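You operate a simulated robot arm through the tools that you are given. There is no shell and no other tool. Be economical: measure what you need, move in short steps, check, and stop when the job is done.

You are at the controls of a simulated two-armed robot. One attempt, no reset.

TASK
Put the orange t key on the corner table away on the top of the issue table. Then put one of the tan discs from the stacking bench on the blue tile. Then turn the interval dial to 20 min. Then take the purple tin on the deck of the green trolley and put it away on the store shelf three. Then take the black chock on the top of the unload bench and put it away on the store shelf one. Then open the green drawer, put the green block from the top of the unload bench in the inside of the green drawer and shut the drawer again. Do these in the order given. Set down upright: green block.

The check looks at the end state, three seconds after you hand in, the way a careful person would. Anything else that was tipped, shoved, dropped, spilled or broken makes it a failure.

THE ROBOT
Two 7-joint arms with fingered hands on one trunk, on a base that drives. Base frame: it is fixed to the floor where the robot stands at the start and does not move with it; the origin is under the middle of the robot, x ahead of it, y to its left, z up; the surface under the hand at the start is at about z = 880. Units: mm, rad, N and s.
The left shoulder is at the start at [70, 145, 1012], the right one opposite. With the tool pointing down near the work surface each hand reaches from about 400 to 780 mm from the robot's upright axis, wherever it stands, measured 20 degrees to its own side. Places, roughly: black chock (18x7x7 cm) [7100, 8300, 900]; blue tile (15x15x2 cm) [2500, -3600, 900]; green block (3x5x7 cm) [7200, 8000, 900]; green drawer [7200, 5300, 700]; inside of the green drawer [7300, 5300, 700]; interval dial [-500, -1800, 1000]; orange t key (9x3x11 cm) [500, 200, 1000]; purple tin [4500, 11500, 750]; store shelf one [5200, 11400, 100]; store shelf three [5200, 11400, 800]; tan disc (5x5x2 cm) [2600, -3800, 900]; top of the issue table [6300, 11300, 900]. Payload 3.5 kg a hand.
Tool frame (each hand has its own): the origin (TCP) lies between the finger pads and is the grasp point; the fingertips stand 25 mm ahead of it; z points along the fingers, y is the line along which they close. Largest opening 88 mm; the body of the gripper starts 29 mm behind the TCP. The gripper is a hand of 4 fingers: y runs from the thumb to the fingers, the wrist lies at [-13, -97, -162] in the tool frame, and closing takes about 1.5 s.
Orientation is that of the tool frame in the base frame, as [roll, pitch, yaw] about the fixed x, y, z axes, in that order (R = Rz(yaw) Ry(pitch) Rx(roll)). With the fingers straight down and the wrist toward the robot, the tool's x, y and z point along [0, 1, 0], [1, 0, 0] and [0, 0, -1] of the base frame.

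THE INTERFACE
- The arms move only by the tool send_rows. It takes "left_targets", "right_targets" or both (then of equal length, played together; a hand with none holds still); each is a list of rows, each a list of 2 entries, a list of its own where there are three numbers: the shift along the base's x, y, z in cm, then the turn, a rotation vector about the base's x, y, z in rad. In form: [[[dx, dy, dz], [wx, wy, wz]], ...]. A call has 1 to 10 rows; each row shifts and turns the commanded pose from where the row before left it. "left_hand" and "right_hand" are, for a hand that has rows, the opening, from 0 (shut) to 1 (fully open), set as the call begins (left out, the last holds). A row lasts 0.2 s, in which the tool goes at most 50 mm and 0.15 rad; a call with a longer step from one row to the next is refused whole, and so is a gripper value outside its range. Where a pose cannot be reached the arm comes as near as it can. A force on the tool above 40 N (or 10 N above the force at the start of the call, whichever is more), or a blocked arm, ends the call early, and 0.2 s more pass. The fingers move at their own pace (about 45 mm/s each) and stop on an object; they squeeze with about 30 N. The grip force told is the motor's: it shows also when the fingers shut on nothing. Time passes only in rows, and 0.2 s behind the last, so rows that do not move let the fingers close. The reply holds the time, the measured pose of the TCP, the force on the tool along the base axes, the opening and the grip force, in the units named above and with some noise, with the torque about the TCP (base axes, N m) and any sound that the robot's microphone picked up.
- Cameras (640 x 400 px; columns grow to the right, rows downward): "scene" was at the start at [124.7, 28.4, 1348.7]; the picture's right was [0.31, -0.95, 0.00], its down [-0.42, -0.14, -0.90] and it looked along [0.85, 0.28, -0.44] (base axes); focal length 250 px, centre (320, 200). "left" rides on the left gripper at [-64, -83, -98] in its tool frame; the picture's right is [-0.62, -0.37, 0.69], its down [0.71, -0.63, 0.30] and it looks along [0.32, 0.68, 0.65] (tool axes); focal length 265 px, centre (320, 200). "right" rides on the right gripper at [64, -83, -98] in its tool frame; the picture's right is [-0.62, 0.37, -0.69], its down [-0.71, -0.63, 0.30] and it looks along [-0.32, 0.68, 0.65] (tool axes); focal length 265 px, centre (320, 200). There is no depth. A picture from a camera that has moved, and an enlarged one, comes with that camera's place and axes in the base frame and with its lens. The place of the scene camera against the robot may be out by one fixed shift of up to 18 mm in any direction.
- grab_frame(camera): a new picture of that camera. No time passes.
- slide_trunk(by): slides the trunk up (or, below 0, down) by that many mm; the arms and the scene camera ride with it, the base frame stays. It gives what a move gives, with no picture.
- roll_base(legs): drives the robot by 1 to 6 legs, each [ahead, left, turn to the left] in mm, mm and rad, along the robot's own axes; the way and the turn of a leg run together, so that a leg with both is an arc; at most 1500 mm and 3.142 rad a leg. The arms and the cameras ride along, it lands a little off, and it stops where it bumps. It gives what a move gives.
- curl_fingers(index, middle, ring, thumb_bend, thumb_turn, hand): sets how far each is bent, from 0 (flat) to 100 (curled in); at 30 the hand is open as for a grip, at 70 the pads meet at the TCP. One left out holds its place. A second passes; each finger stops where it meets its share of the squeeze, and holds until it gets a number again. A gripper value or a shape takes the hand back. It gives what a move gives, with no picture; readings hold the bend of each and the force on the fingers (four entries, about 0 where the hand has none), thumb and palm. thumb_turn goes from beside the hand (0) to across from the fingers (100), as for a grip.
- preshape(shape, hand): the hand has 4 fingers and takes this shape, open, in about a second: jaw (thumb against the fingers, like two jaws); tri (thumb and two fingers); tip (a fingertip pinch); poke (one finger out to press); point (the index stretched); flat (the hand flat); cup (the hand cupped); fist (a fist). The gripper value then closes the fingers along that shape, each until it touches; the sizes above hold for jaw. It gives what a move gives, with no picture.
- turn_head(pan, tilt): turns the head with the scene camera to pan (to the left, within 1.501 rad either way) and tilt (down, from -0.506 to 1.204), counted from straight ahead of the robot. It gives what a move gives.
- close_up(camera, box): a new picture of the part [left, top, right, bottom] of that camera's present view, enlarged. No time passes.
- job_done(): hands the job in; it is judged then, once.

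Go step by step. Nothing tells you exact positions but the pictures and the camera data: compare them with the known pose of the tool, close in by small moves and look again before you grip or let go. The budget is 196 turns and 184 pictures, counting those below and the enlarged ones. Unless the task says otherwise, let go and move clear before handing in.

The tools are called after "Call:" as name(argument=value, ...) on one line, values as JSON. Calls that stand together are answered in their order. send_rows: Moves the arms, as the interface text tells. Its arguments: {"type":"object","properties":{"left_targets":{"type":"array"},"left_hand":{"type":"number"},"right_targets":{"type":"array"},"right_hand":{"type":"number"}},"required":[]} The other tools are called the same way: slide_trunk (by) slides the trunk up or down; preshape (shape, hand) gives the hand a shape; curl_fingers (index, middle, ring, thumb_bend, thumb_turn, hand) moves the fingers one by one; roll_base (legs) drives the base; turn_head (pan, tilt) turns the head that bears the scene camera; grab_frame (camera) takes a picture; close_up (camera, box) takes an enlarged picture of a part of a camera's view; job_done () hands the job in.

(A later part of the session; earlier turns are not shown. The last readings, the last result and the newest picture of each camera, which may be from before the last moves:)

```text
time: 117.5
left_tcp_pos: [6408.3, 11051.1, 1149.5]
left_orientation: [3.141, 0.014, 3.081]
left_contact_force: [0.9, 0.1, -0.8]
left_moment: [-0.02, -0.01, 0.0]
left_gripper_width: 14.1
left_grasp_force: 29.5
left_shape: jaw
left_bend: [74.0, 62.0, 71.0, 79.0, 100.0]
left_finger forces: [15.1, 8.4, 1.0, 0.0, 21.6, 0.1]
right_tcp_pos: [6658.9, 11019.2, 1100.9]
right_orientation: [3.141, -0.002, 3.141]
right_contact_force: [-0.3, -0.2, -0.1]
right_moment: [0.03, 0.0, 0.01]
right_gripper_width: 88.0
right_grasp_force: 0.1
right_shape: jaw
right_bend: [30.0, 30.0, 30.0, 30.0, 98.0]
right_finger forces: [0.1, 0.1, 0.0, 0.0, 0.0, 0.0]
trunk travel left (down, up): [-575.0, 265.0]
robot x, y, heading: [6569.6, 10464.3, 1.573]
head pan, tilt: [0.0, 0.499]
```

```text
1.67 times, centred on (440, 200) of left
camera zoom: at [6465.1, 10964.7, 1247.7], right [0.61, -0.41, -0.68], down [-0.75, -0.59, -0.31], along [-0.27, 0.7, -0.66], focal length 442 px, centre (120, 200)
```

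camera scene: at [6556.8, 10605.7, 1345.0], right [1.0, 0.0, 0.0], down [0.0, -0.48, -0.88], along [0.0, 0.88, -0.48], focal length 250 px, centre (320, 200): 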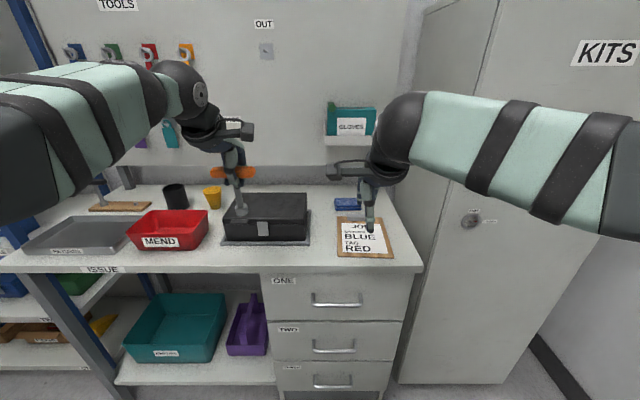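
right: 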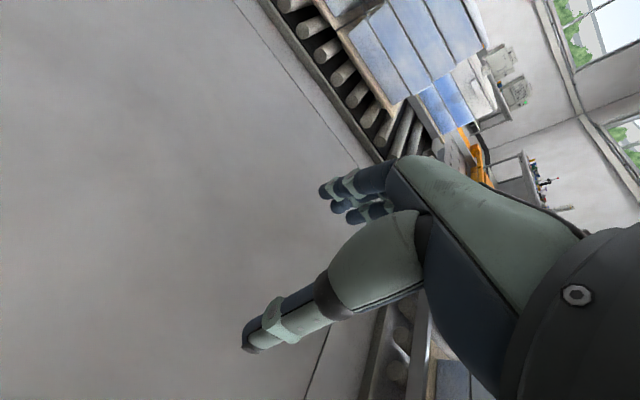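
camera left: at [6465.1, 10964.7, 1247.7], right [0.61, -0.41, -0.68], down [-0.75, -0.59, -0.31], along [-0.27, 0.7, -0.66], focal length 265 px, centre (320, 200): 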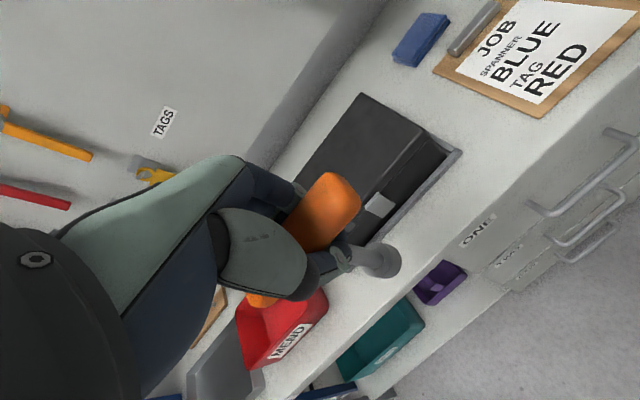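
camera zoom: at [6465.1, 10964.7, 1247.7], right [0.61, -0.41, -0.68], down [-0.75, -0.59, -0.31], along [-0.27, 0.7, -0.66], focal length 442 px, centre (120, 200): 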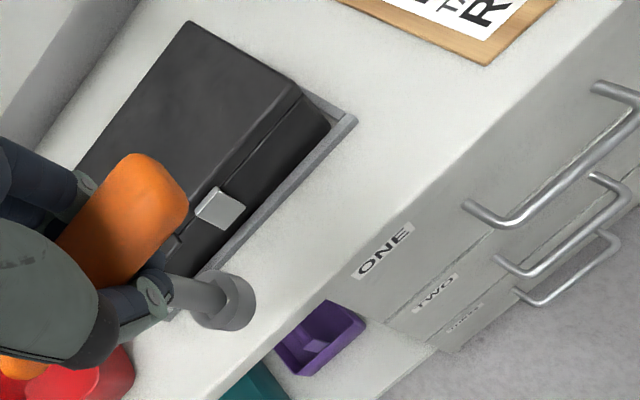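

Triangulating from two stations puts the table top at about z=845 and its front edge at y≈11140. The target foot spot is (6400, 11185).

Call:
roll_base(legs=[[100, 0, 0]])

Call:
send_rows(left_targets=[[[0, 2, -3], [0, 0, 0]], [[0, 1.5, -4], [0, 0, 0]]])

Call:
close_up(camera="left", box=[320, 80, 560, 320])

Call:
close_up(camera="scene", box=[160, 160, 420, 323])

```text
time: 118.7
left_tcp_pos: [6407.4, 11152.5, 1149.4]
left_orientation: [3.14, 0.013, 3.081]
left_contact_force: [0.2, -0.3, -1.1]
left_moment: [-0.01, 0.01, -0.02]
left_gripper_width: 14.3
left_grasp_force: 30.5
left_shape: jaw
left_bend: [74.0, 62.0, 71.0, 79.0, 100.0]
left_finger forces: [15.0, 8.4, 1.1, 0.1, 21.5, 0.1]
right_tcp_pos: [6659.6, 11118.6, 1102.3]
right_orientation: [3.138, 0.001, 3.141]
right_contact_force: [-0.8, 0.1, 0.5]
right_moment: [0.01, -0.01, 0.0]
right_gripper_width: 87.7
right_grasp_force: 0.0
right_shape: jaw
right_bend: [30.0, 30.0, 30.0, 30.0, 98.0]
right_finger forces: [0.0, 0.0, 0.1, 0.0, 0.0, 0.0]
trunk travel left (down, up): [-575.0, 265.0]
robot x, y, heading: [6571.6, 10566.6, 1.569]
head pan, tilt: [0.0, 0.499]
```

```text
time: 119.2
left_tcp_pos: [6406.4, 11189.7, 1074.5]
left_orientation: [-3.14, 0.015, 3.081]
left_contact_force: [-0.8, -0.1, -1.4]
left_moment: [-0.02, -0.02, 0.0]
left_gripper_width: 13.8
left_grasp_force: 29.6
left_shape: jaw
left_bend: [74.0, 62.0, 71.0, 79.0, 100.0]
left_finger forces: [15.0, 8.5, 1.0, 0.0, 21.8, 0.0]
right_tcp_pos: [6659.0, 11119.6, 1100.9]
right_orientation: [3.141, 0.0, 3.139]
right_contact_force: [-0.3, 0.2, 0.4]
right_moment: [-0.03, 0.0, 0.01]
right_gripper_width: 87.7
right_grasp_force: 0.1
right_shape: jaw
right_bend: [30.0, 30.0, 30.0, 30.0, 98.0]
right_finger forces: [0.0, 0.0, 0.0, 0.1, 0.1, 0.1]
trunk travel left (down, up): [-575.0, 265.0]
robot x, y, heading: [6569.7, 10566.9, 1.569]
head pan, tilt: [0.0, 0.499]
```

```text
1.67 times, centred on (440, 200) of left
camera zoom: at [6464.2, 11101.8, 1174.9], right [0.61, -0.41, -0.68], down [-0.75, -0.59, -0.31], along [-0.27, 0.7, -0.66], focal length 442 px, centre (120, 200)
```

zoom: 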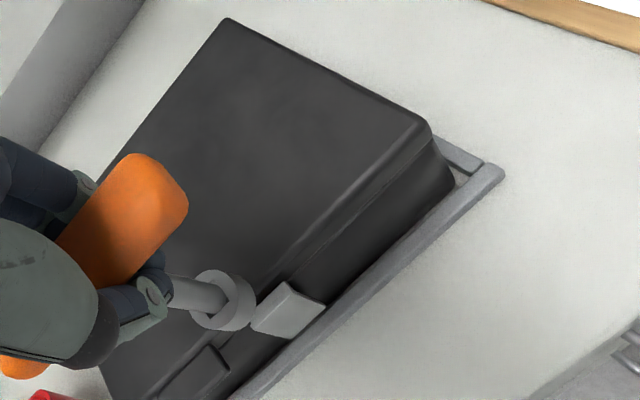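

```text
2.45 times, centred on (290, 242) of scene
camera zoom: at [6557.1, 10707.7, 1344.8], right [1.0, 0.0, 0.0], down [0.0, -0.48, -0.88], along [0.0, 0.88, -0.48], focal length 612 px, centre (394, 98)
```

zoom: 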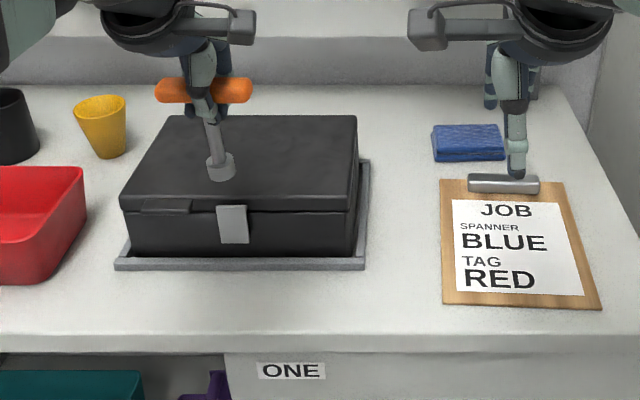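

Call:
send_rows(left_targets=[[[0, -3.5, 0], [0, 0, 0]], [[0, 0, -3.5], [0, 0, 0]], [[0, 0, -3], [0, 0, 0]]])

Call:
close_up(camera="left", box=[280, 100, 600, 300])

Call:
close_up(camera="scene", box=[160, 160, 420, 323])

```text
time: 120.0
left_tcp_pos: [6407.3, 11154.2, 1013.8]
left_orientation: [3.14, 0.014, 3.081]
left_contact_force: [-1.1, -0.1, -0.7]
left_moment: [0.01, 0.01, 0.02]
left_gripper_width: 14.6
left_grasp_force: 30.1
left_shape: jaw
left_bend: [74.0, 62.0, 71.0, 79.0, 100.0]
left_finger forces: [14.9, 8.7, 0.9, 0.0, 22.1, 0.0]
right_tcp_pos: [6658.9, 11119.5, 1100.8]
right_orientation: [3.141, -0.001, 3.14]
right_contact_force: [0.0, -0.4, -0.3]
right_moment: [0.0, -0.02, 0.0]
right_gripper_width: 87.8
right_grasp_force: 0.0
right_shape: jaw
right_bend: [30.0, 30.0, 30.0, 30.0, 98.0]
right_finger forces: [0.0, 0.0, 0.0, 0.0, 0.0, 0.0]
trunk travel left (down, up): [-575.0, 265.0]
robot x, y, heading: [6570.6, 10567.1, 1.566]
head pan, tilt: [0.0, 0.499]
```

```text
2.00 times, centred on (440, 200) of left
camera zoom: at [6464.8, 11065.6, 1112.9], right [0.61, -0.41, -0.68], down [-0.75, -0.59, -0.31], along [-0.27, 0.7, -0.66], focal length 531 px, centre (80, 200)
```

zoom: 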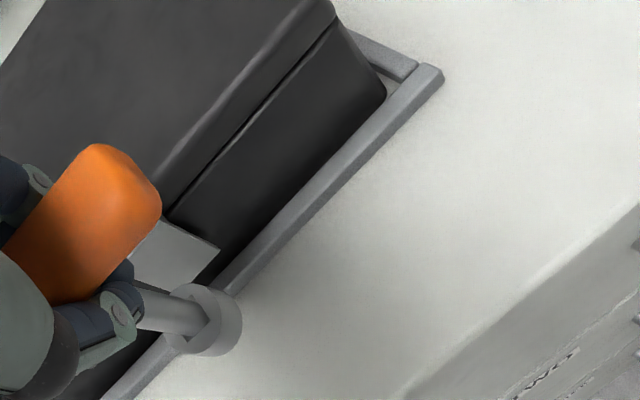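

```text
2.45 times, centred on (290, 242) of scene
camera zoom: at [6557.1, 10706.2, 1345.0], right [1.0, 0.0, 0.0], down [0.0, -0.48, -0.88], along [0.0, 0.88, -0.48], focal length 612 px, centre (394, 98)
```

zoom: 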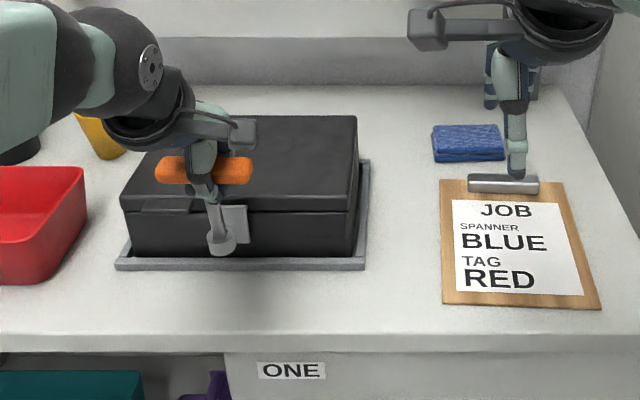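

The foot is centred on the strip between the table edge (~11118) and the box's tray (~11197). I'll lower until contact.

Call:
send_rows(left_targets=[[[0, 0.3, -2.5], [0, 0, 0]], [[0, 0, -1], [0, 0, 0]], [[0, 0, -0.7], [0, 0, 0]], [[0, 0, -0.7], [0, 0, 0]], [[0, 0, -0.7], [0, 0, 0]], [[0, 0, -0.7], [0, 0, 0]]])

Call:
close_up(camera="left", box=[280, 100, 600, 300])

Call:
close_up(camera="scene", box=[160, 160, 420, 323])

```text
time: 121.5
left_tcp_pos: [6407.7, 11155.8, 951.1]
left_orientation: [3.141, 0.014, 3.08]
left_contact_force: [-0.3, 0.3, 0.0]
left_moment: [-0.03, -0.01, -0.01]
left_gripper_width: 14.3
left_grasp_force: 30.3
left_shape: jaw
left_bend: [74.0, 62.0, 71.0, 79.0, 100.0]
left_finger forces: [14.9, 8.8, 1.0, 0.1, 22.4, 0.1]
right_tcp_pos: [6657.9, 11117.8, 1101.8]
right_orientation: [-3.142, 0.0, 3.141]
right_contact_force: [-0.2, 0.8, 0.5]
right_moment: [0.0, 0.06, 0.01]
right_gripper_width: 87.5
right_grasp_force: 0.0
right_shape: jaw
right_bend: [30.0, 30.0, 30.0, 30.0, 98.0]
right_finger forces: [0.1, 0.0, 0.0, 0.0, 0.1, 0.0]
trunk travel left (down, up): [-575.0, 265.0]
robot x, y, heading: [6571.5, 10561.1, 1.572]
head pan, tilt: [0.0, 0.499]
```

```text
2.00 times, centred on (440, 200) of left
camera zoom: at [6465.3, 11068.2, 1049.7], right [0.61, -0.41, -0.68], down [-0.75, -0.59, -0.31], along [-0.27, 0.7, -0.66], focal length 531 px, centre (80, 200)
```

zoom: 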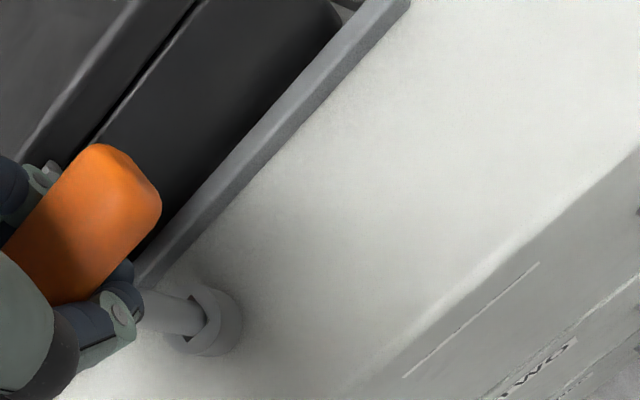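

```text
2.45 times, centred on (290, 242) of scene
camera zoom: at [6557.1, 10706.2, 1345.0], right [1.0, 0.0, 0.0], down [0.0, -0.48, -0.88], along [0.0, 0.88, -0.48], focal length 612 px, centre (394, 98)
```

zoom: 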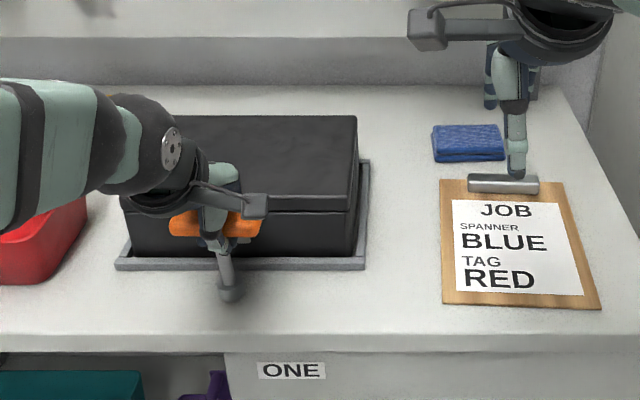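

Call:
send_rows(left_targets=[[[0, -0.2, -0.4], [0, 0, 0]], [[0, 0, -0.4], [0, 0, 0]], [[0, 0, -0.4], [0, 0, 0]], [[0, 0, -0.4], [0, 0, 0]], [[0, 0, -0.4], [0, 0, 0]]])

Call:
close_up(camera="left", box=[280, 100, 600, 300])

```text
time: 122.7
left_tcp_pos: [6408.0, 11151.5, 930.2]
left_orientation: [-3.141, 0.011, 3.079]
left_contact_force: [1.6, 2.5, 9.5]
left_moment: [0.21, 0.05, -0.06]
left_gripper_width: 13.2
left_grasp_force: 29.9
left_shape: jaw
left_bend: [74.0, 74.0, 71.0, 82.0, 100.0]
left_finger forces: [0.0, 10.2, 0.1, 0.0, 1.9, 0.0]
right_tcp_pos: [6660.2, 11116.5, 1103.4]
right_orientation: [3.14, 0.0, 3.14]
right_contact_force: [0.5, -0.1, 0.4]
right_moment: [-0.01, -0.02, 0.02]
right_gripper_width: 87.7
right_grasp_force: 0.0
right_shape: jaw
right_bend: [30.0, 30.0, 30.0, 30.0, 98.0]
right_finger forces: [0.0, 0.1, 0.0, 0.0, 0.1, 0.0]
trunk travel left (down, up): [-575.0, 265.0]
robot x, y, heading: [6568.3, 10564.9, 1.565]
head pan, tilt: [0.0, 0.499]
```

```text
2.00 times, centred on (440, 200) of left
camera zoom: at [6465.8, 11064.5, 1029.8], right [0.6, -0.41, -0.68], down [-0.75, -0.59, -0.31], along [-0.27, 0.7, -0.66], focal length 531 px, centre (80, 200)
```

zoom: 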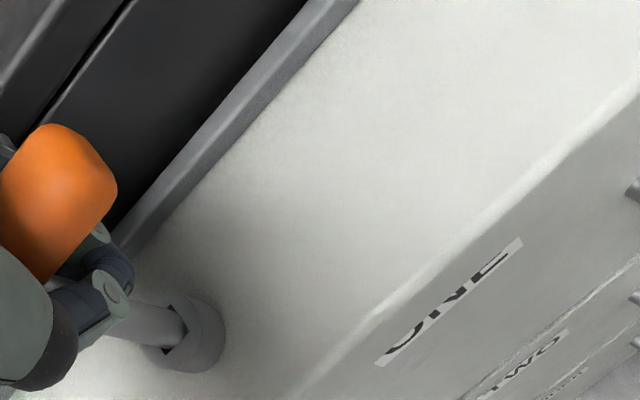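

The foot is on the table and the key slid slightly up in the grip. I'll check that it is vertical before releasing.

Call:
close_up(camera="scene", box=[190, 200, 310, 290])

Call:
grab_frame(camera="right")

```text
4.44 times, centred on (250, 245) of scene
camera zoom: at [6558.0, 10704.6, 1345.1], right [1.0, 0.0, 0.0], down [0.0, -0.48, -0.88], along [0.0, 0.88, -0.48], focal length 1109 px, centre (631, 0)
```

zoom: 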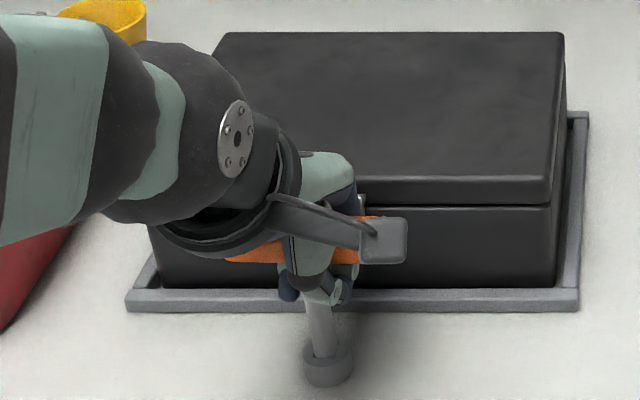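

```text
146 pictures are left
camera right: at [6595.4, 11033.8, 1200.2], right [0.62, 0.37, 0.69], down [0.71, -0.63, -0.31], along [0.32, 0.68, -0.65], focal length 265 px, centre (320, 200)
```

right: 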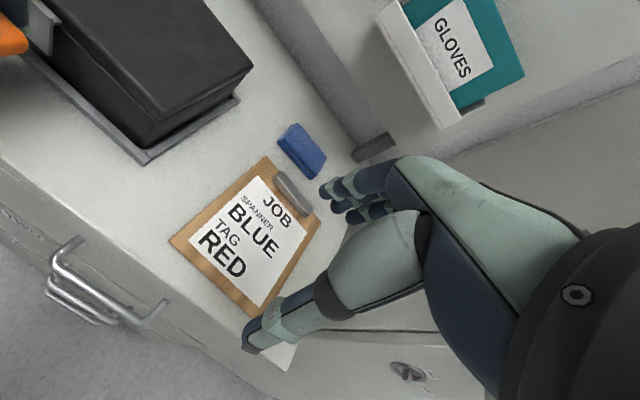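

Call:
send_rows(left_targets=[[[0, 0.1, 0.4], [0, 0, 0]], [[0, 0, 0], [0, 0, 0]]])

Call:
grab_frame(camera="left")

```text
time: 123.2
left_tcp_pos: [6407.7, 11152.4, 934.1]
left_orientation: [-3.138, 0.013, 3.079]
left_contact_force: [-0.4, 1.3, -0.5]
left_moment: [-0.01, -0.03, -0.02]
left_gripper_width: 11.3
left_grasp_force: 29.9
left_shape: jaw
left_bend: [74.0, 74.0, 71.0, 82.0, 100.0]
left_finger forces: [1.1, 0.1, 0.1, 0.0, 1.2, 0.0]
right_tcp_pos: [6658.0, 11118.2, 1102.0]
right_orientation: [3.141, -0.001, 3.14]
right_contact_force: [-0.3, -0.3, -1.2]
right_moment: [0.04, -0.02, -0.01]
right_gripper_width: 87.6
right_grasp_force: 0.1
right_shape: jaw
right_bend: [30.0, 30.0, 30.0, 30.0, 98.0]
right_finger forces: [0.1, 0.0, 0.1, 0.0, 0.0, 0.1]
trunk travel left (down, up): [-575.0, 265.0]
robot x, y, heading: [6567.4, 10565.2, 1.568]
head pan, tilt: [0.0, 0.499]
```

```text
145 pictures are left
camera left: at [6465.3, 11066.0, 1032.7], right [0.61, -0.41, -0.68], down [-0.75, -0.59, -0.31], along [-0.27, 0.7, -0.66], focal length 265 px, centre (320, 200)
```

left: 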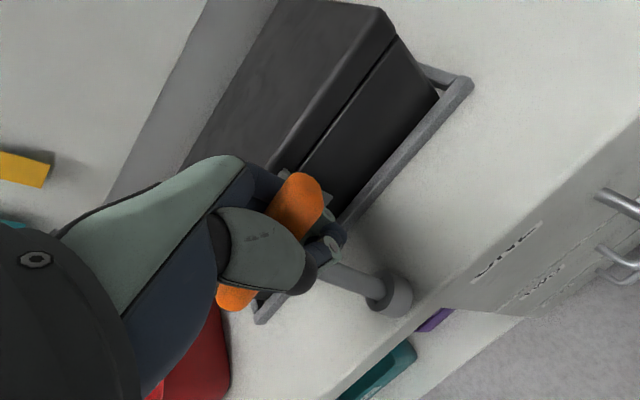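

The key is leaning about 13° with its foot near the edge. I'll lift it a little to re-seat it and set it down again.

Call:
send_rows(left_targets=[[[0, 0, 1], [0, 0, 0]], [[0, 0, 1], [0, 0, 0]], [[0, 0, 1], [0, 0, 0]], [[0, 0, 0], [0, 0, 0]]])

Call:
grab_frame(camera="left")

```text
time: 124.2
left_tcp_pos: [6407.6, 11153.4, 964.5]
left_orientation: [3.141, 0.014, 3.08]
left_contact_force: [-0.5, 0.2, -1.1]
left_moment: [0.01, 0.0, 0.02]
left_gripper_width: 11.2
left_grasp_force: 30.5
left_shape: jaw
left_bend: [74.0, 74.0, 71.0, 82.0, 100.0]
left_finger forces: [0.9, 1.2, 0.1, 0.0, 1.4, 0.0]
right_tcp_pos: [6658.2, 11119.4, 1101.6]
right_orientation: [-3.141, 0.001, 3.14]
right_contact_force: [-0.8, 0.6, 0.0]
right_moment: [0.02, 0.01, 0.0]
right_gripper_width: 87.6
right_grasp_force: 0.0
right_shape: jaw
right_bend: [30.0, 30.0, 30.0, 30.0, 98.0]
right_finger forces: [0.1, 0.0, 0.0, 0.0, 0.0, 0.0]
trunk travel left (down, up): [-575.0, 265.0]
robot x, y, heading: [6567.6, 10563.7, 1.571]
head pan, tilt: [0.0, 0.499]
```

```text
144 pictures are left
camera left: at [6465.9, 11067.4, 1063.2], right [0.61, -0.41, -0.68], down [-0.75, -0.59, -0.31], along [-0.27, 0.7, -0.66], focal length 265 px, centre (320, 200)
```

left: 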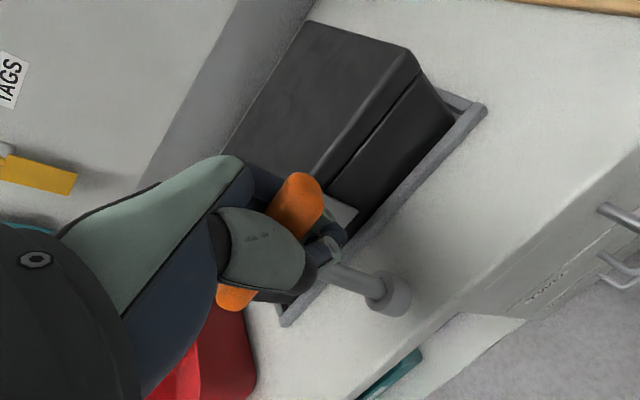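

Call:
send_rows(left_targets=[[[0, 0.3, 0], [0.12, 0, 0]], [[0, 0.2, 0], [0.12, 0, 0]], [[0, 0, 0], [0, 0, 0]]])

Call:
grab_frame(camera="left")

Call:
close_up(camera="scene", box=[190, 200, 310, 290])

```text
time: 125.0
left_tcp_pos: [6408.5, 11158.1, 963.8]
left_orientation: [2.901, -0.001, 3.08]
left_contact_force: [-0.7, 0.0, -1.2]
left_moment: [0.01, 0.02, 0.01]
left_gripper_width: 11.2
left_grasp_force: 29.6
left_shape: jaw
left_bend: [74.0, 74.0, 71.0, 82.0, 100.0]
left_finger forces: [0.9, 0.0, 0.0, 0.0, 1.4, 0.0]
right_tcp_pos: [6657.5, 11117.6, 1101.1]
right_orientation: [-3.141, -0.001, 3.14]
right_contact_force: [0.6, 0.2, 0.8]
right_moment: [-0.01, 0.02, 0.01]
right_gripper_width: 87.5
right_grasp_force: 0.0
right_shape: jaw
right_bend: [30.0, 30.0, 30.0, 30.0, 98.0]
right_finger forces: [0.0, 0.1, 0.0, 0.1, 0.1, 0.0]
trunk travel left (down, up): [-575.0, 265.0]
robot x, y, heading: [6575.0, 10566.5, 1.569]
head pan, tilt: [0.0, 0.499]
```

```text
143 pictures are left
camera left: at [6465.9, 11050.9, 1039.9], right [0.61, -0.23, -0.76], down [-0.75, -0.49, -0.44], along [-0.27, 0.84, -0.47], focal length 265 px, centre (320, 200)
```

left: 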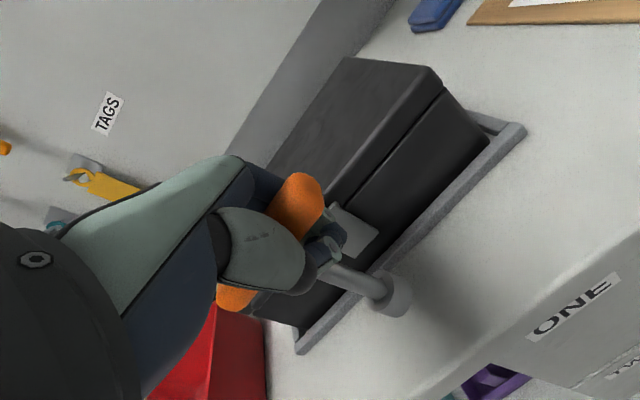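

```text
4.44 times, centred on (250, 245) of scene
camera zoom: at [6557.2, 10706.0, 1345.0], right [1.0, 0.0, 0.0], down [0.0, -0.48, -0.88], along [0.0, 0.88, -0.48], focal length 1109 px, centre (631, 0)
```

zoom: 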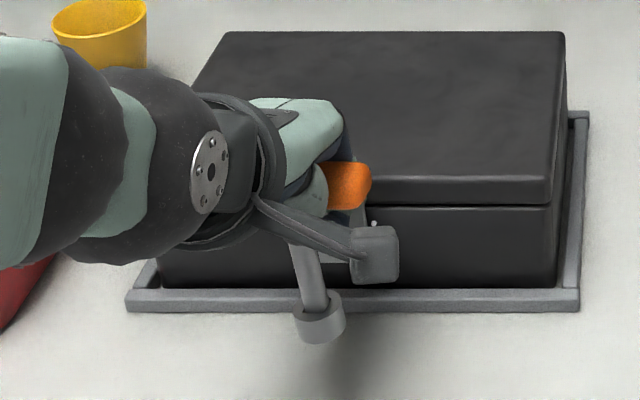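

The key is vertical now. I'll lower it gently.

Call:
send_rows(left_targets=[[[0, -0.7, -0.8], [0, 0, 0]], [[0, 0, -0.6], [0, 0, 0]], [[0, 0, -0.4], [0, 0, 0]], [[0, 0, 0], [0, 0, 0]]])

Call:
grab_frame(camera="left")

```text
time: 126.0
left_tcp_pos: [6406.8, 11150.4, 946.3]
left_orientation: [2.904, -0.003, 3.079]
left_contact_force: [0.3, 0.3, -0.7]
left_moment: [-0.01, -0.02, 0.02]
left_gripper_width: 11.4
left_grasp_force: 30.2
left_shape: jaw
left_bend: [74.0, 74.0, 71.0, 82.0, 100.0]
left_finger forces: [0.9, 0.0, 0.0, 0.0, 1.4, 0.0]
right_tcp_pos: [6658.6, 11119.5, 1102.7]
right_orientation: [-3.141, 0.0, 3.14]
right_contact_force: [-0.4, -0.1, 0.4]
right_moment: [0.0, 0.01, -0.02]
right_gripper_width: 87.8
right_grasp_force: 0.2
right_shape: jaw
right_bend: [30.0, 30.0, 30.0, 30.0, 98.0]
right_finger forces: [0.0, 0.1, 0.0, 0.0, 0.1, 0.0]
trunk travel left (down, up): [-575.0, 265.0]
robot x, y, heading: [6572.5, 10564.5, 1.569]
head pan, tilt: [0.0, 0.499]
```

```text
141 pictures are left
camera left: at [6465.4, 11043.2, 1022.0], right [0.61, -0.23, -0.76], down [-0.75, -0.49, -0.44], along [-0.27, 0.84, -0.47], focal length 265 px, centre (320, 200)
```

left: 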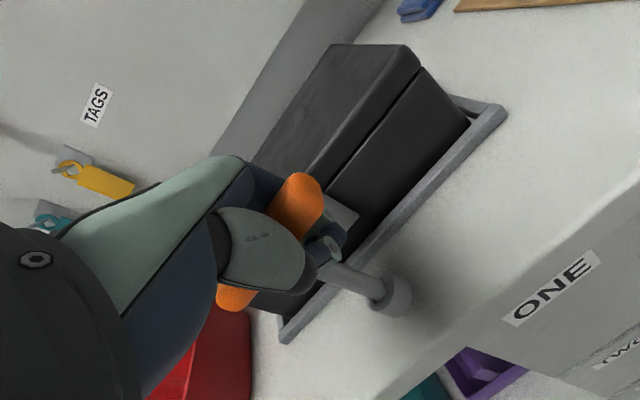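

Call:
send_rows(left_targets=[[[0, 0, -0.4], [0, 0, 0]], [[0, 0, -0.4], [0, 0, 0]], [[0, 0, -0.3], [0, 0, 0]]])

Call:
grab_frame(camera="left")

```text
time: 126.8
left_tcp_pos: [6408.6, 11152.1, 934.5]
left_orientation: [2.902, -0.002, 3.078]
left_contact_force: [-0.7, 0.7, -1.4]
left_moment: [-0.02, -0.03, -0.01]
left_gripper_width: 11.2
left_grasp_force: 30.2
left_shape: jaw
left_bend: [74.0, 74.0, 71.0, 82.0, 100.0]
left_finger forces: [0.9, 0.0, 0.0, 0.0, 1.4, 0.0]
right_tcp_pos: [6659.6, 11118.4, 1101.0]
right_orientation: [-3.141, 0.001, 3.14]
right_contact_force: [0.4, -0.5, 0.1]
right_moment: [-0.02, -0.02, 0.03]
right_gripper_width: 87.6
right_grasp_force: 0.1
right_shape: jaw
right_bend: [30.0, 30.0, 30.0, 30.0, 98.0]
right_finger forces: [0.0, 0.0, 0.0, 0.0, 0.1, 0.0]
trunk travel left (down, up): [-575.0, 265.0]
robot x, y, heading: [6567.3, 10565.7, 1.568]
head pan, tilt: [0.0, 0.499]
```

```text
140 pictures are left
camera left: at [6465.7, 11043.5, 1010.7], right [0.61, -0.23, -0.76], down [-0.75, -0.49, -0.44], along [-0.27, 0.84, -0.47], focal length 265 px, centre (320, 200)
```

left: 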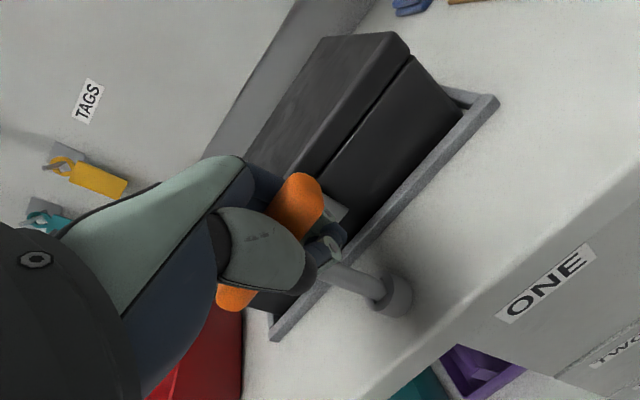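

Call:
send_rows(left_targets=[[[0, 0, -0.3], [0, 0, 0]], [[0, 0, -0.2], [0, 0, 0]], [[0, 0, -0.2], [0, 0, 0]]])

Call:
close_up(camera="left", box=[210, 150, 530, 350])

```text
time: 127.7
left_tcp_pos: [6409.1, 11151.6, 928.2]
left_orientation: [2.901, -0.001, 3.079]
left_contact_force: [0.7, 0.4, -0.2]
left_moment: [0.03, -0.01, -0.02]
left_gripper_width: 10.9
left_grasp_force: 29.8
left_shape: jaw
left_bend: [74.0, 74.0, 71.0, 81.0, 100.0]
left_finger forces: [0.2, 0.0, 0.0, 0.0, 0.3, 0.0]
right_tcp_pos: [6660.3, 11119.3, 1101.4]
right_orientation: [-3.14, 0.002, 3.139]
right_contact_force: [-0.4, 0.2, 0.0]
right_moment: [0.0, 0.04, 0.01]
right_gripper_width: 87.9
right_grasp_force: 0.0
right_shape: jaw
right_bend: [30.0, 30.0, 30.0, 30.0, 98.0]
right_finger forces: [0.0, 0.1, 0.0, 0.1, 0.1, 0.0]
trunk travel left (down, up): [-575.0, 265.0]
robot x, y, heading: [6573.0, 10562.5, 1.573]
head pan, tilt: [0.0, 0.499]
```

```text
2.00 times, centred on (370, 250) of left
camera zoom: at [6465.6, 11043.6, 1004.4], right [0.61, -0.23, -0.76], down [-0.75, -0.49, -0.44], along [-0.27, 0.84, -0.47], focal length 531 px, centre (220, 100)
```

zoom: 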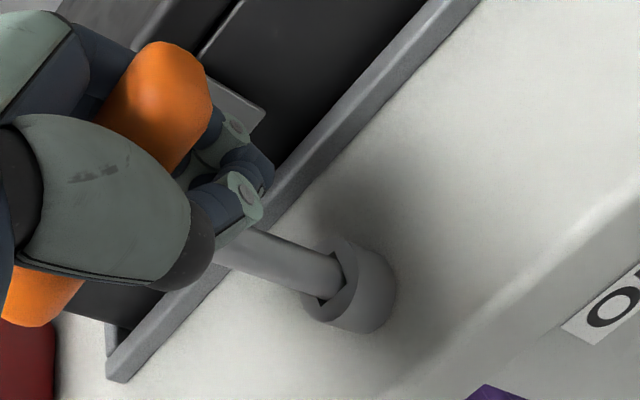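

The key now stands on the table (the finger load is gone). I'll open partly.

Call:
send_rows(left_targets=[[[0, 0, 0], [0, 0, 0]], [[0, 0, 0], [0, 0, 0]], [[0, 0, 0], [0, 0, 0]], [[0, 0, 0], [0, 0, 0]], [[0, 0, 0], [0, 0, 0]]], left_hand=0.55)

Call:
grab_frame(camera="left")

Call:
close_up(camera="scene", box=[190, 200, 310, 290])

```text
time: 128.8
left_tcp_pos: [6408.3, 11151.1, 928.3]
left_orientation: [2.901, -0.001, 3.079]
left_contact_force: [0.6, -2.6, -0.5]
left_moment: [0.02, 0.01, 0.01]
left_gripper_width: 47.0
left_grasp_force: 0.1
left_shape: jaw
left_bend: [74.0, 45.0, 39.0, 67.0, 100.0]
left_finger forces: [0.0, 2.8, 0.0, 0.0, 0.1, 0.1]
right_tcp_pos: [6660.3, 11118.3, 1102.2]
right_orientation: [3.14, 0.001, 3.138]
right_contact_force: [0.3, -0.3, 0.4]
right_moment: [-0.01, 0.01, 0.0]
right_gripper_width: 87.4
right_grasp_force: 0.1
right_shape: jaw
right_bend: [30.0, 30.0, 30.0, 30.0, 98.0]
right_finger forces: [0.1, 0.0, 0.1, 0.1, 0.1, 0.0]
trunk travel left (down, up): [-575.0, 265.0]
robot x, y, heading: [6569.2, 10565.5, 1.575]
head pan, tilt: [0.0, 0.499]
```

```text
138 pictures are left
camera left: at [6465.5, 11043.1, 1004.6], right [0.61, -0.23, -0.76], down [-0.75, -0.49, -0.44], along [-0.27, 0.84, -0.47], focal length 265 px, centre (320, 200)
```

left: 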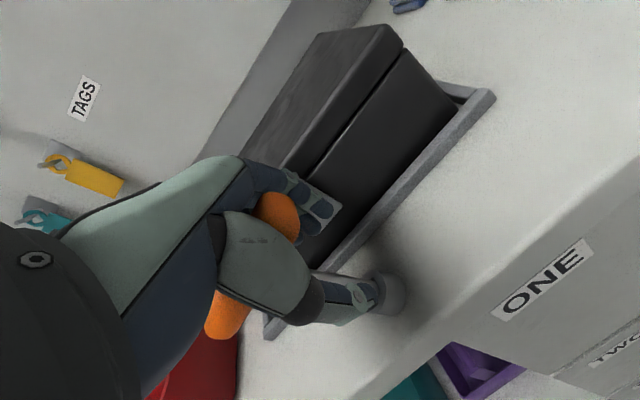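

```text
4.44 times, centred on (250, 245) of scene
camera zoom: at [6557.2, 10705.0, 1345.1], right [1.0, 0.0, 0.0], down [0.0, -0.48, -0.88], along [0.0, 0.88, -0.48], focal length 1109 px, centre (631, 0)
```

zoom: 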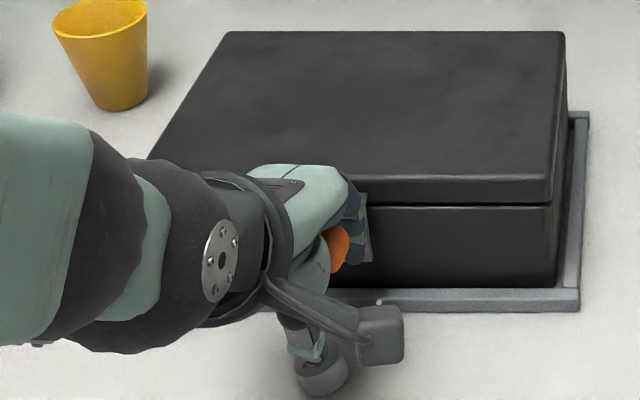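

Call:
send_rows(left_targets=[[[0, -0.5, 0], [0, 0, 0]], [[0, 0, 0], [0, 0, 0]], [[0, 0, 0], [0, 0, 0]], [[0, 0, 0], [0, 0, 0]]])

Call:
close_up(camera="left", box=[210, 150, 450, 350])

```text
time: 129.8
left_tcp_pos: [6408.6, 11146.5, 928.4]
left_orientation: [2.9, -0.002, 3.08]
left_contact_force: [-0.6, 0.3, 1.0]
left_moment: [0.0, -0.03, 0.0]
left_gripper_width: 48.2
left_grasp_force: 0.0
left_shape: jaw
left_bend: [74.0, 43.0, 39.0, 67.0, 100.0]
left_finger forces: [0.0, 0.0, 0.0, 0.0, 0.1, 0.5]
right_tcp_pos: [6659.8, 11118.1, 1102.1]
right_orientation: [3.14, 0.0, 3.139]
right_contact_force: [0.0, 0.5, -0.5]
right_moment: [0.0, 0.03, 0.01]
right_gripper_width: 87.7
right_grasp_force: 0.1
right_shape: jaw
right_bend: [30.0, 30.0, 30.0, 30.0, 98.0]
right_finger forces: [0.0, 0.1, 0.0, 0.0, 0.0, 0.0]
trunk travel left (down, up): [-575.0, 265.0]
robot x, y, heading: [6571.8, 10566.3, 1.569]
head pan, tilt: [0.0, 0.499]
```

```text
2.00 times, centred on (330, 250) of left
camera zoom: at [6465.5, 11038.4, 1004.6], right [0.61, -0.23, -0.76], down [-0.75, -0.49, -0.44], along [-0.27, 0.84, -0.47], focal length 531 px, centre (300, 100)
```

zoom: 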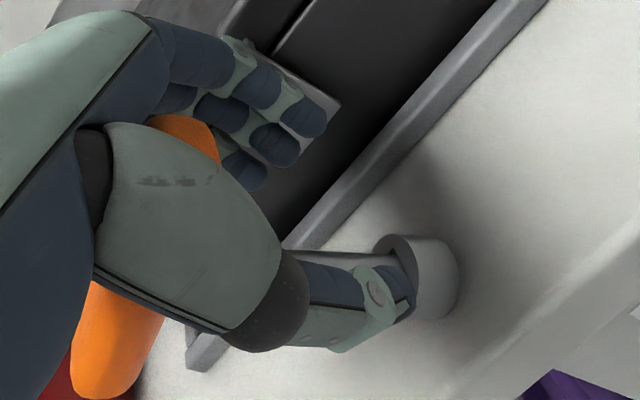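

Call:
curl_fingers(hand="left", index=44, middle=43, ring=43, thumb_bend=35)

Call:
close_up(camera="left", box=[210, 150, 450, 350])

```text
time: 130.8
left_tcp_pos: [6407.5, 11146.6, 928.6]
left_orientation: [2.903, -0.001, 3.078]
left_contact_force: [0.6, 0.3, 0.7]
left_moment: [-0.02, 0.0, -0.02]
left_gripper_width: 63.8
left_grasp_force: 0.2
left_shape: fingers
left_bend: [44.0, 43.0, 43.0, 35.0, 100.0]
left_finger forces: [0.0, 0.0, 0.0, 0.0, 0.0, 0.5]
right_tcp_pos: [6659.5, 11119.8, 1102.4]
right_orientation: [3.14, 0.001, 3.14]
right_contact_force: [0.1, -0.1, 0.2]
right_moment: [-0.02, 0.02, -0.03]
right_gripper_width: 87.6
right_grasp_force: 0.1
right_shape: jaw
right_bend: [30.0, 30.0, 30.0, 30.0, 98.0]
right_finger forces: [0.0, 0.0, 0.0, 0.1, 0.0, 0.0]
trunk travel left (down, up): [-575.0, 265.0]
robot x, y, heading: [6568.9, 10563.4, 1.567]
head pan, tilt: [0.0, 0.499]
```

```text
2.00 times, centred on (330, 250) of left
camera zoom: at [6465.5, 11038.3, 1004.5], right [0.61, -0.23, -0.76], down [-0.75, -0.49, -0.44], along [-0.27, 0.84, -0.47], focal length 531 px, centre (300, 100)
```

zoom: 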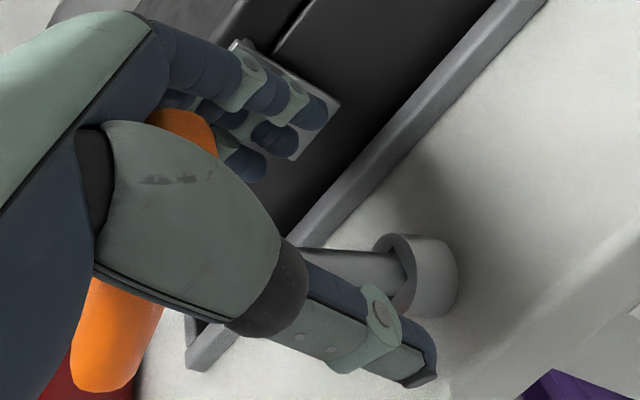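

The key has leaned back towards the palm. I'll cage the stem again with the fingers and straighten it before releasing.

Call:
curl_fingers(hand="left", index=60, middle=60, ring=60, thumb_bend=62)

Call:
grab_frame(camera="left")

```text
time: 131.8
left_tcp_pos: [6406.2, 11145.9, 928.1]
left_orientation: [2.902, -0.001, 3.078]
left_contact_force: [0.3, -0.2, -0.1]
left_moment: [0.01, 0.02, -0.02]
left_gripper_width: 18.0
left_grasp_force: 0.5
left_shape: fingers
left_bend: [60.0, 60.0, 60.0, 62.0, 100.0]
left_finger forces: [0.0, 0.1, 0.0, 0.0, 0.4, 0.6]
right_tcp_pos: [6659.3, 11119.1, 1101.7]
right_orientation: [-3.141, 0.0, 3.14]
right_contact_force: [0.0, 0.5, 0.4]
right_moment: [0.02, 0.03, -0.02]
right_gripper_width: 88.0
right_grasp_force: 0.1
right_shape: jaw
right_bend: [30.0, 30.0, 30.0, 30.0, 98.0]
right_finger forces: [0.1, 0.1, 0.0, 0.0, 0.0, 0.1]
trunk travel left (down, up): [-575.0, 265.0]
robot x, y, heading: [6565.9, 10565.7, 1.568]
head pan, tilt: [0.0, 0.499]
```

```text
134 pictures are left
camera left: at [6465.5, 11038.4, 1004.5], right [0.61, -0.23, -0.76], down [-0.75, -0.49, -0.44], along [-0.27, 0.84, -0.47], focal length 265 px, centre (320, 200)
```

left: 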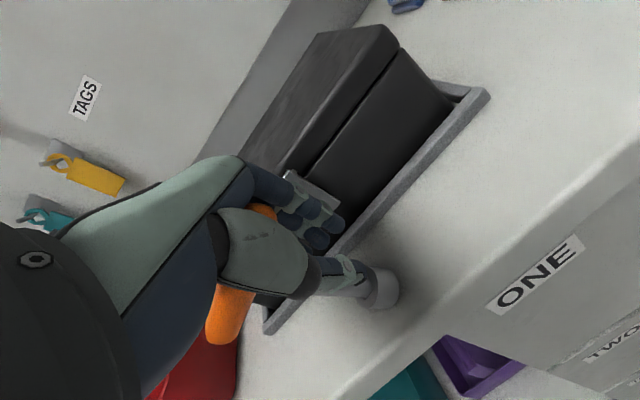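

Call:
send_rows(left_targets=[[[0, 0.5, 0], [0, 0, 0]], [[0, 0.5, 0], [0, 0, 0]], [[0, 0, 0], [0, 0, 0]]])

Call:
grab_frame(camera="left")

Call:
close_up(camera="scene", box=[190, 200, 310, 290])

```text
time: 132.7
left_tcp_pos: [6406.6, 11156.7, 928.4]
left_orientation: [2.903, -0.002, 3.077]
left_contact_force: [0.3, 0.5, 0.7]
left_moment: [-0.01, 0.0, 0.02]
left_gripper_width: 18.0
left_grasp_force: 0.5
left_shape: fingers
left_bend: [60.0, 60.0, 60.0, 62.0, 100.0]
left_finger forces: [0.0, 0.1, 0.1, 0.0, 0.0, 0.1]
right_tcp_pos: [6659.7, 11118.1, 1102.9]
right_orientation: [-3.141, 0.001, 3.14]
right_contact_force: [0.3, 0.5, -0.6]
right_moment: [-0.03, 0.02, -0.02]
right_gripper_width: 87.6
right_grasp_force: 0.1
right_shape: jaw
right_bend: [30.0, 30.0, 30.0, 30.0, 98.0]
right_finger forces: [0.0, 0.0, 0.0, 0.0, 0.1, 0.0]
trunk travel left (down, up): [-575.0, 265.0]
robot x, y, heading: [6568.3, 10563.7, 1.565]
head pan, tilt: [0.0, 0.499]
```

```text
133 pictures are left
camera left: at [6465.3, 11048.8, 1004.8], right [0.61, -0.23, -0.76], down [-0.75, -0.49, -0.44], along [-0.27, 0.84, -0.47], focal length 265 px, centre (320, 200)
```

left: 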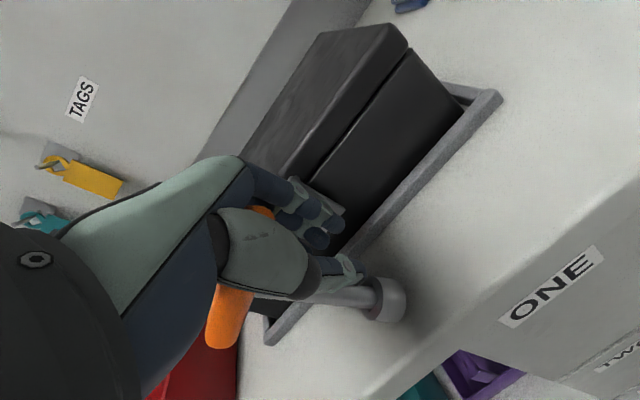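

```text
4.44 times, centred on (250, 245) of scene
camera zoom: at [6557.3, 10705.5, 1345.0], right [1.0, 0.0, 0.0], down [0.0, -0.48, -0.88], along [0.0, 0.88, -0.48], focal length 1109 px, centre (631, 0)
```

zoom: 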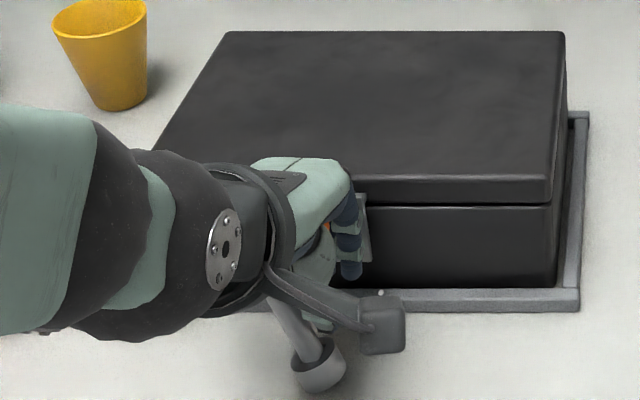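

The key now leans sideways (-x). I'll regrip firmly, lift slightly, re-level and set it down again.

Call:
curl_fingers(hand="left", index=85, middle=85, ring=85, thumb_bend=80)

Call:
send_rows(left_targets=[[[0, 0, 1], [0, 0, 0]], [[0, 0, 1], [0, 0, 0]], [[0, 0, 1], [0, 0, 0]], [[0, 0, 0], [0, 0, 0]]])

Call:
grab_frame(camera="left")

Call:
close_up(camera="scene", box=[190, 200, 310, 290])

```text
time: 133.7
left_tcp_pos: [6406.4, 11156.7, 928.0]
left_orientation: [2.904, -0.002, 3.08]
left_contact_force: [0.7, -0.7, -0.7]
left_moment: [-0.01, 0.01, 0.05]
left_gripper_width: 0.4
left_grasp_force: 0.0
left_shape: fingers
left_bend: [76.0, 84.0, 85.0, 74.0, 100.0]
left_finger forces: [0.1, 0.0, 0.0, 0.1, 0.0, 0.1]
right_tcp_pos: [6659.3, 11119.0, 1101.4]
right_orientation: [-3.139, 0.001, 3.139]
right_contact_force: [0.2, -0.3, -0.2]
right_moment: [0.04, -0.03, 0.02]
right_gripper_width: 87.7
right_grasp_force: 0.0
right_shape: jaw
right_bend: [30.0, 30.0, 30.0, 30.0, 98.0]
right_finger forces: [0.0, 0.0, 0.0, 0.0, 0.0, 0.0]
trunk travel left (down, up): [-575.0, 265.0]
robot x, y, heading: [6567.2, 10564.2, 1.568]
head pan, tilt: [0.0, 0.499]
```

```text
time: 134.7
left_tcp_pos: [6407.6, 11156.5, 958.1]
left_orientation: [2.903, -0.002, 3.08]
left_contact_force: [0.1, -0.2, 0.8]
left_moment: [-0.01, 0.06, 0.0]
left_gripper_width: 0.1
left_grasp_force: 0.1
left_shape: fingers
left_bend: [76.0, 84.0, 85.0, 74.0, 100.0]
left_finger forces: [0.0, 0.0, 0.1, 0.1, 0.0, 0.0]
right_tcp_pos: [6659.2, 11118.7, 1103.1]
right_orientation: [3.141, 0.0, 3.141]
right_contact_force: [0.7, 0.2, 0.6]
right_moment: [0.01, -0.04, 0.02]
right_gripper_width: 87.7
right_grasp_force: 0.1
right_shape: jaw
right_bend: [30.0, 30.0, 30.0, 30.0, 98.0]
right_finger forces: [0.0, 0.0, 0.0, 0.0, 0.0, 0.1]
trunk travel left (down, up): [-575.0, 265.0]
robot x, y, heading: [6567.7, 10566.5, 1.569]
head pan, tilt: [0.0, 0.499]
```

```text
131 pictures are left
camera left: at [6465.8, 11049.3, 1034.9], right [0.61, -0.23, -0.76], down [-0.75, -0.49, -0.44], along [-0.27, 0.84, -0.47], focal length 265 px, centre (320, 200)
```

left: 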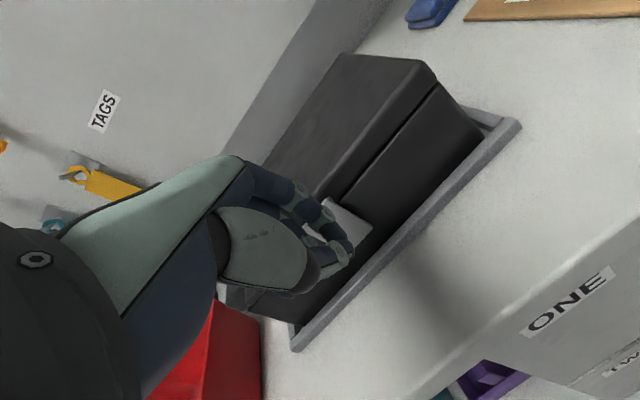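

```text
4.44 times, centred on (250, 245) of scene
camera zoom: at [6557.2, 10705.8, 1345.0], right [1.0, 0.0, 0.0], down [0.0, -0.48, -0.88], along [0.0, 0.88, -0.48], focal length 1109 px, centre (631, 0)
```

zoom: 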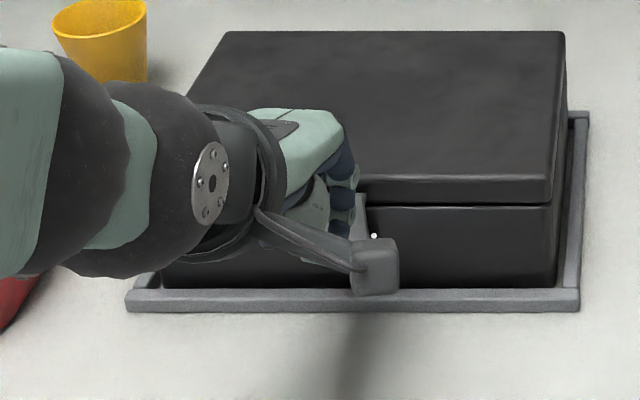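

The key slipped out of the hand. I'll lift the hand clear and find where it lies.

Call:
send_rows(left_targets=[[[0, 0, 4], [0, 0, 0]], [[0, 0, 4], [0, 0, 0]], [[0, 0, 4], [0, 0, 0]], [[0, -2, 4], [0, 0, 0]]])

Call:
grab_frame(camera="left")

Call:
grab_frame(camera="scene")

```text
time: 135.7
left_tcp_pos: [6407.6, 11135.3, 1117.4]
left_orientation: [2.9, -0.001, 3.08]
left_contact_force: [-0.3, -0.5, -0.2]
left_moment: [0.01, 0.0, 0.01]
left_gripper_width: 0.1
left_grasp_force: 0.1
left_shape: fingers
left_bend: [76.0, 84.0, 85.0, 74.0, 100.0]
left_finger forces: [0.1, 0.0, 0.0, 0.1, 0.1, 0.1]
right_tcp_pos: [6659.0, 11116.1, 1103.3]
right_orientation: [3.137, -0.002, 3.139]
right_contact_force: [0.8, 0.4, -0.9]
right_moment: [0.01, 0.01, 0.02]
right_gripper_width: 87.9
right_grasp_force: 0.1
right_shape: jaw
right_bend: [30.0, 30.0, 30.0, 30.0, 98.0]
right_finger forces: [0.1, 0.0, 0.1, 0.0, 0.0, 0.0]
trunk travel left (down, up): [-575.0, 265.0]
robot x, y, heading: [6568.8, 10564.1, 1.57]
head pan, tilt: [0.0, 0.499]
```

```text
129 pictures are left
camera left: at [6466.0, 11027.3, 1194.0], right [0.61, -0.23, -0.76], down [-0.75, -0.49, -0.45], along [-0.27, 0.84, -0.47], focal length 265 px, centre (320, 200)
```

left: 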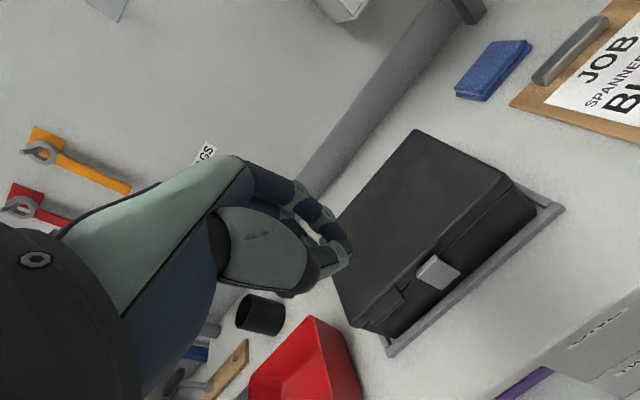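

```text
128 pictures are left
camera scene: at [6557.2, 10703.0, 1345.3], right [1.0, 0.0, 0.0], down [0.0, -0.48, -0.88], along [0.0, 0.88, -0.48], focal length 250 px, centre (320, 200)
```

scene: 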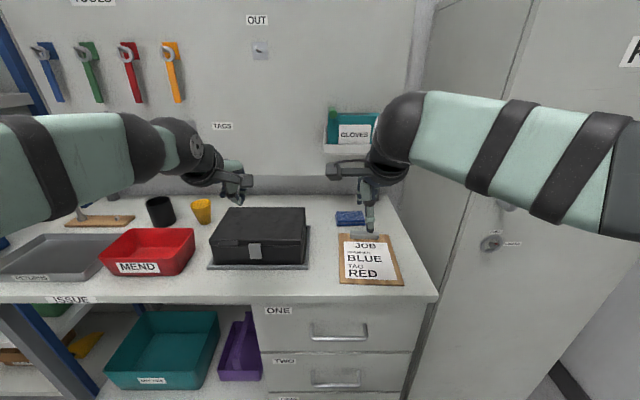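

The key is not on the table top, so it likely fell to the floor in front. I'll look down.

Call:
turn_head(pan=0.3, tilt=1.15)

Call:
grab_frame(camera="scene")

```text
time: 136.7
left_tcp_pos: [6408.6, 11137.7, 1116.9]
left_orientation: [2.901, -0.002, 3.079]
left_contact_force: [0.6, 0.3, -0.6]
left_moment: [0.01, -0.03, -0.01]
left_gripper_width: 0.3
left_grasp_force: 0.0
left_shape: fingers
left_bend: [76.0, 84.0, 85.0, 74.0, 100.0]
left_finger forces: [0.0, 0.0, 0.1, 0.0, 0.0, 0.0]
right_tcp_pos: [6658.5, 11119.0, 1101.7]
right_orientation: [3.141, 0.0, 3.139]
right_contact_force: [-0.2, -0.6, -0.3]
right_moment: [0.01, 0.03, 0.01]
right_gripper_width: 87.7
right_grasp_force: 0.1
right_shape: jaw
right_bend: [30.0, 30.0, 30.0, 30.0, 98.0]
right_finger forces: [0.0, 0.0, 0.0, 0.0, 0.0, 0.1]
trunk travel left (down, up): [-575.0, 265.0]
robot x, y, heading: [6571.3, 10566.4, 1.569]
head pan, tilt: [0.3, 1.15]
```

```text
127 pictures are left
camera scene: at [6539.6, 10671.4, 1294.3], right [0.96, 0.29, 0.0], down [0.27, -0.87, -0.41], along [-0.12, 0.39, -0.91], focal length 250 px, centre (320, 200)
```

scene: 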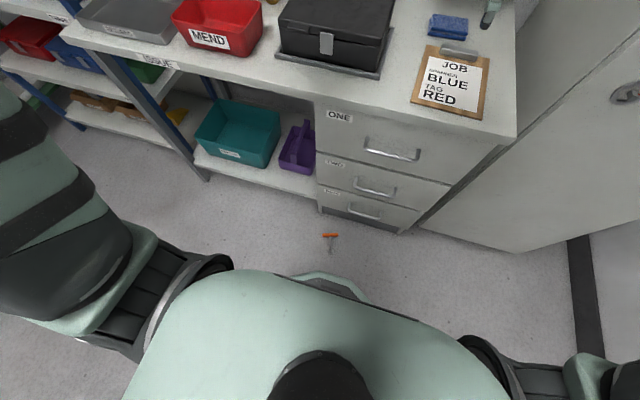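

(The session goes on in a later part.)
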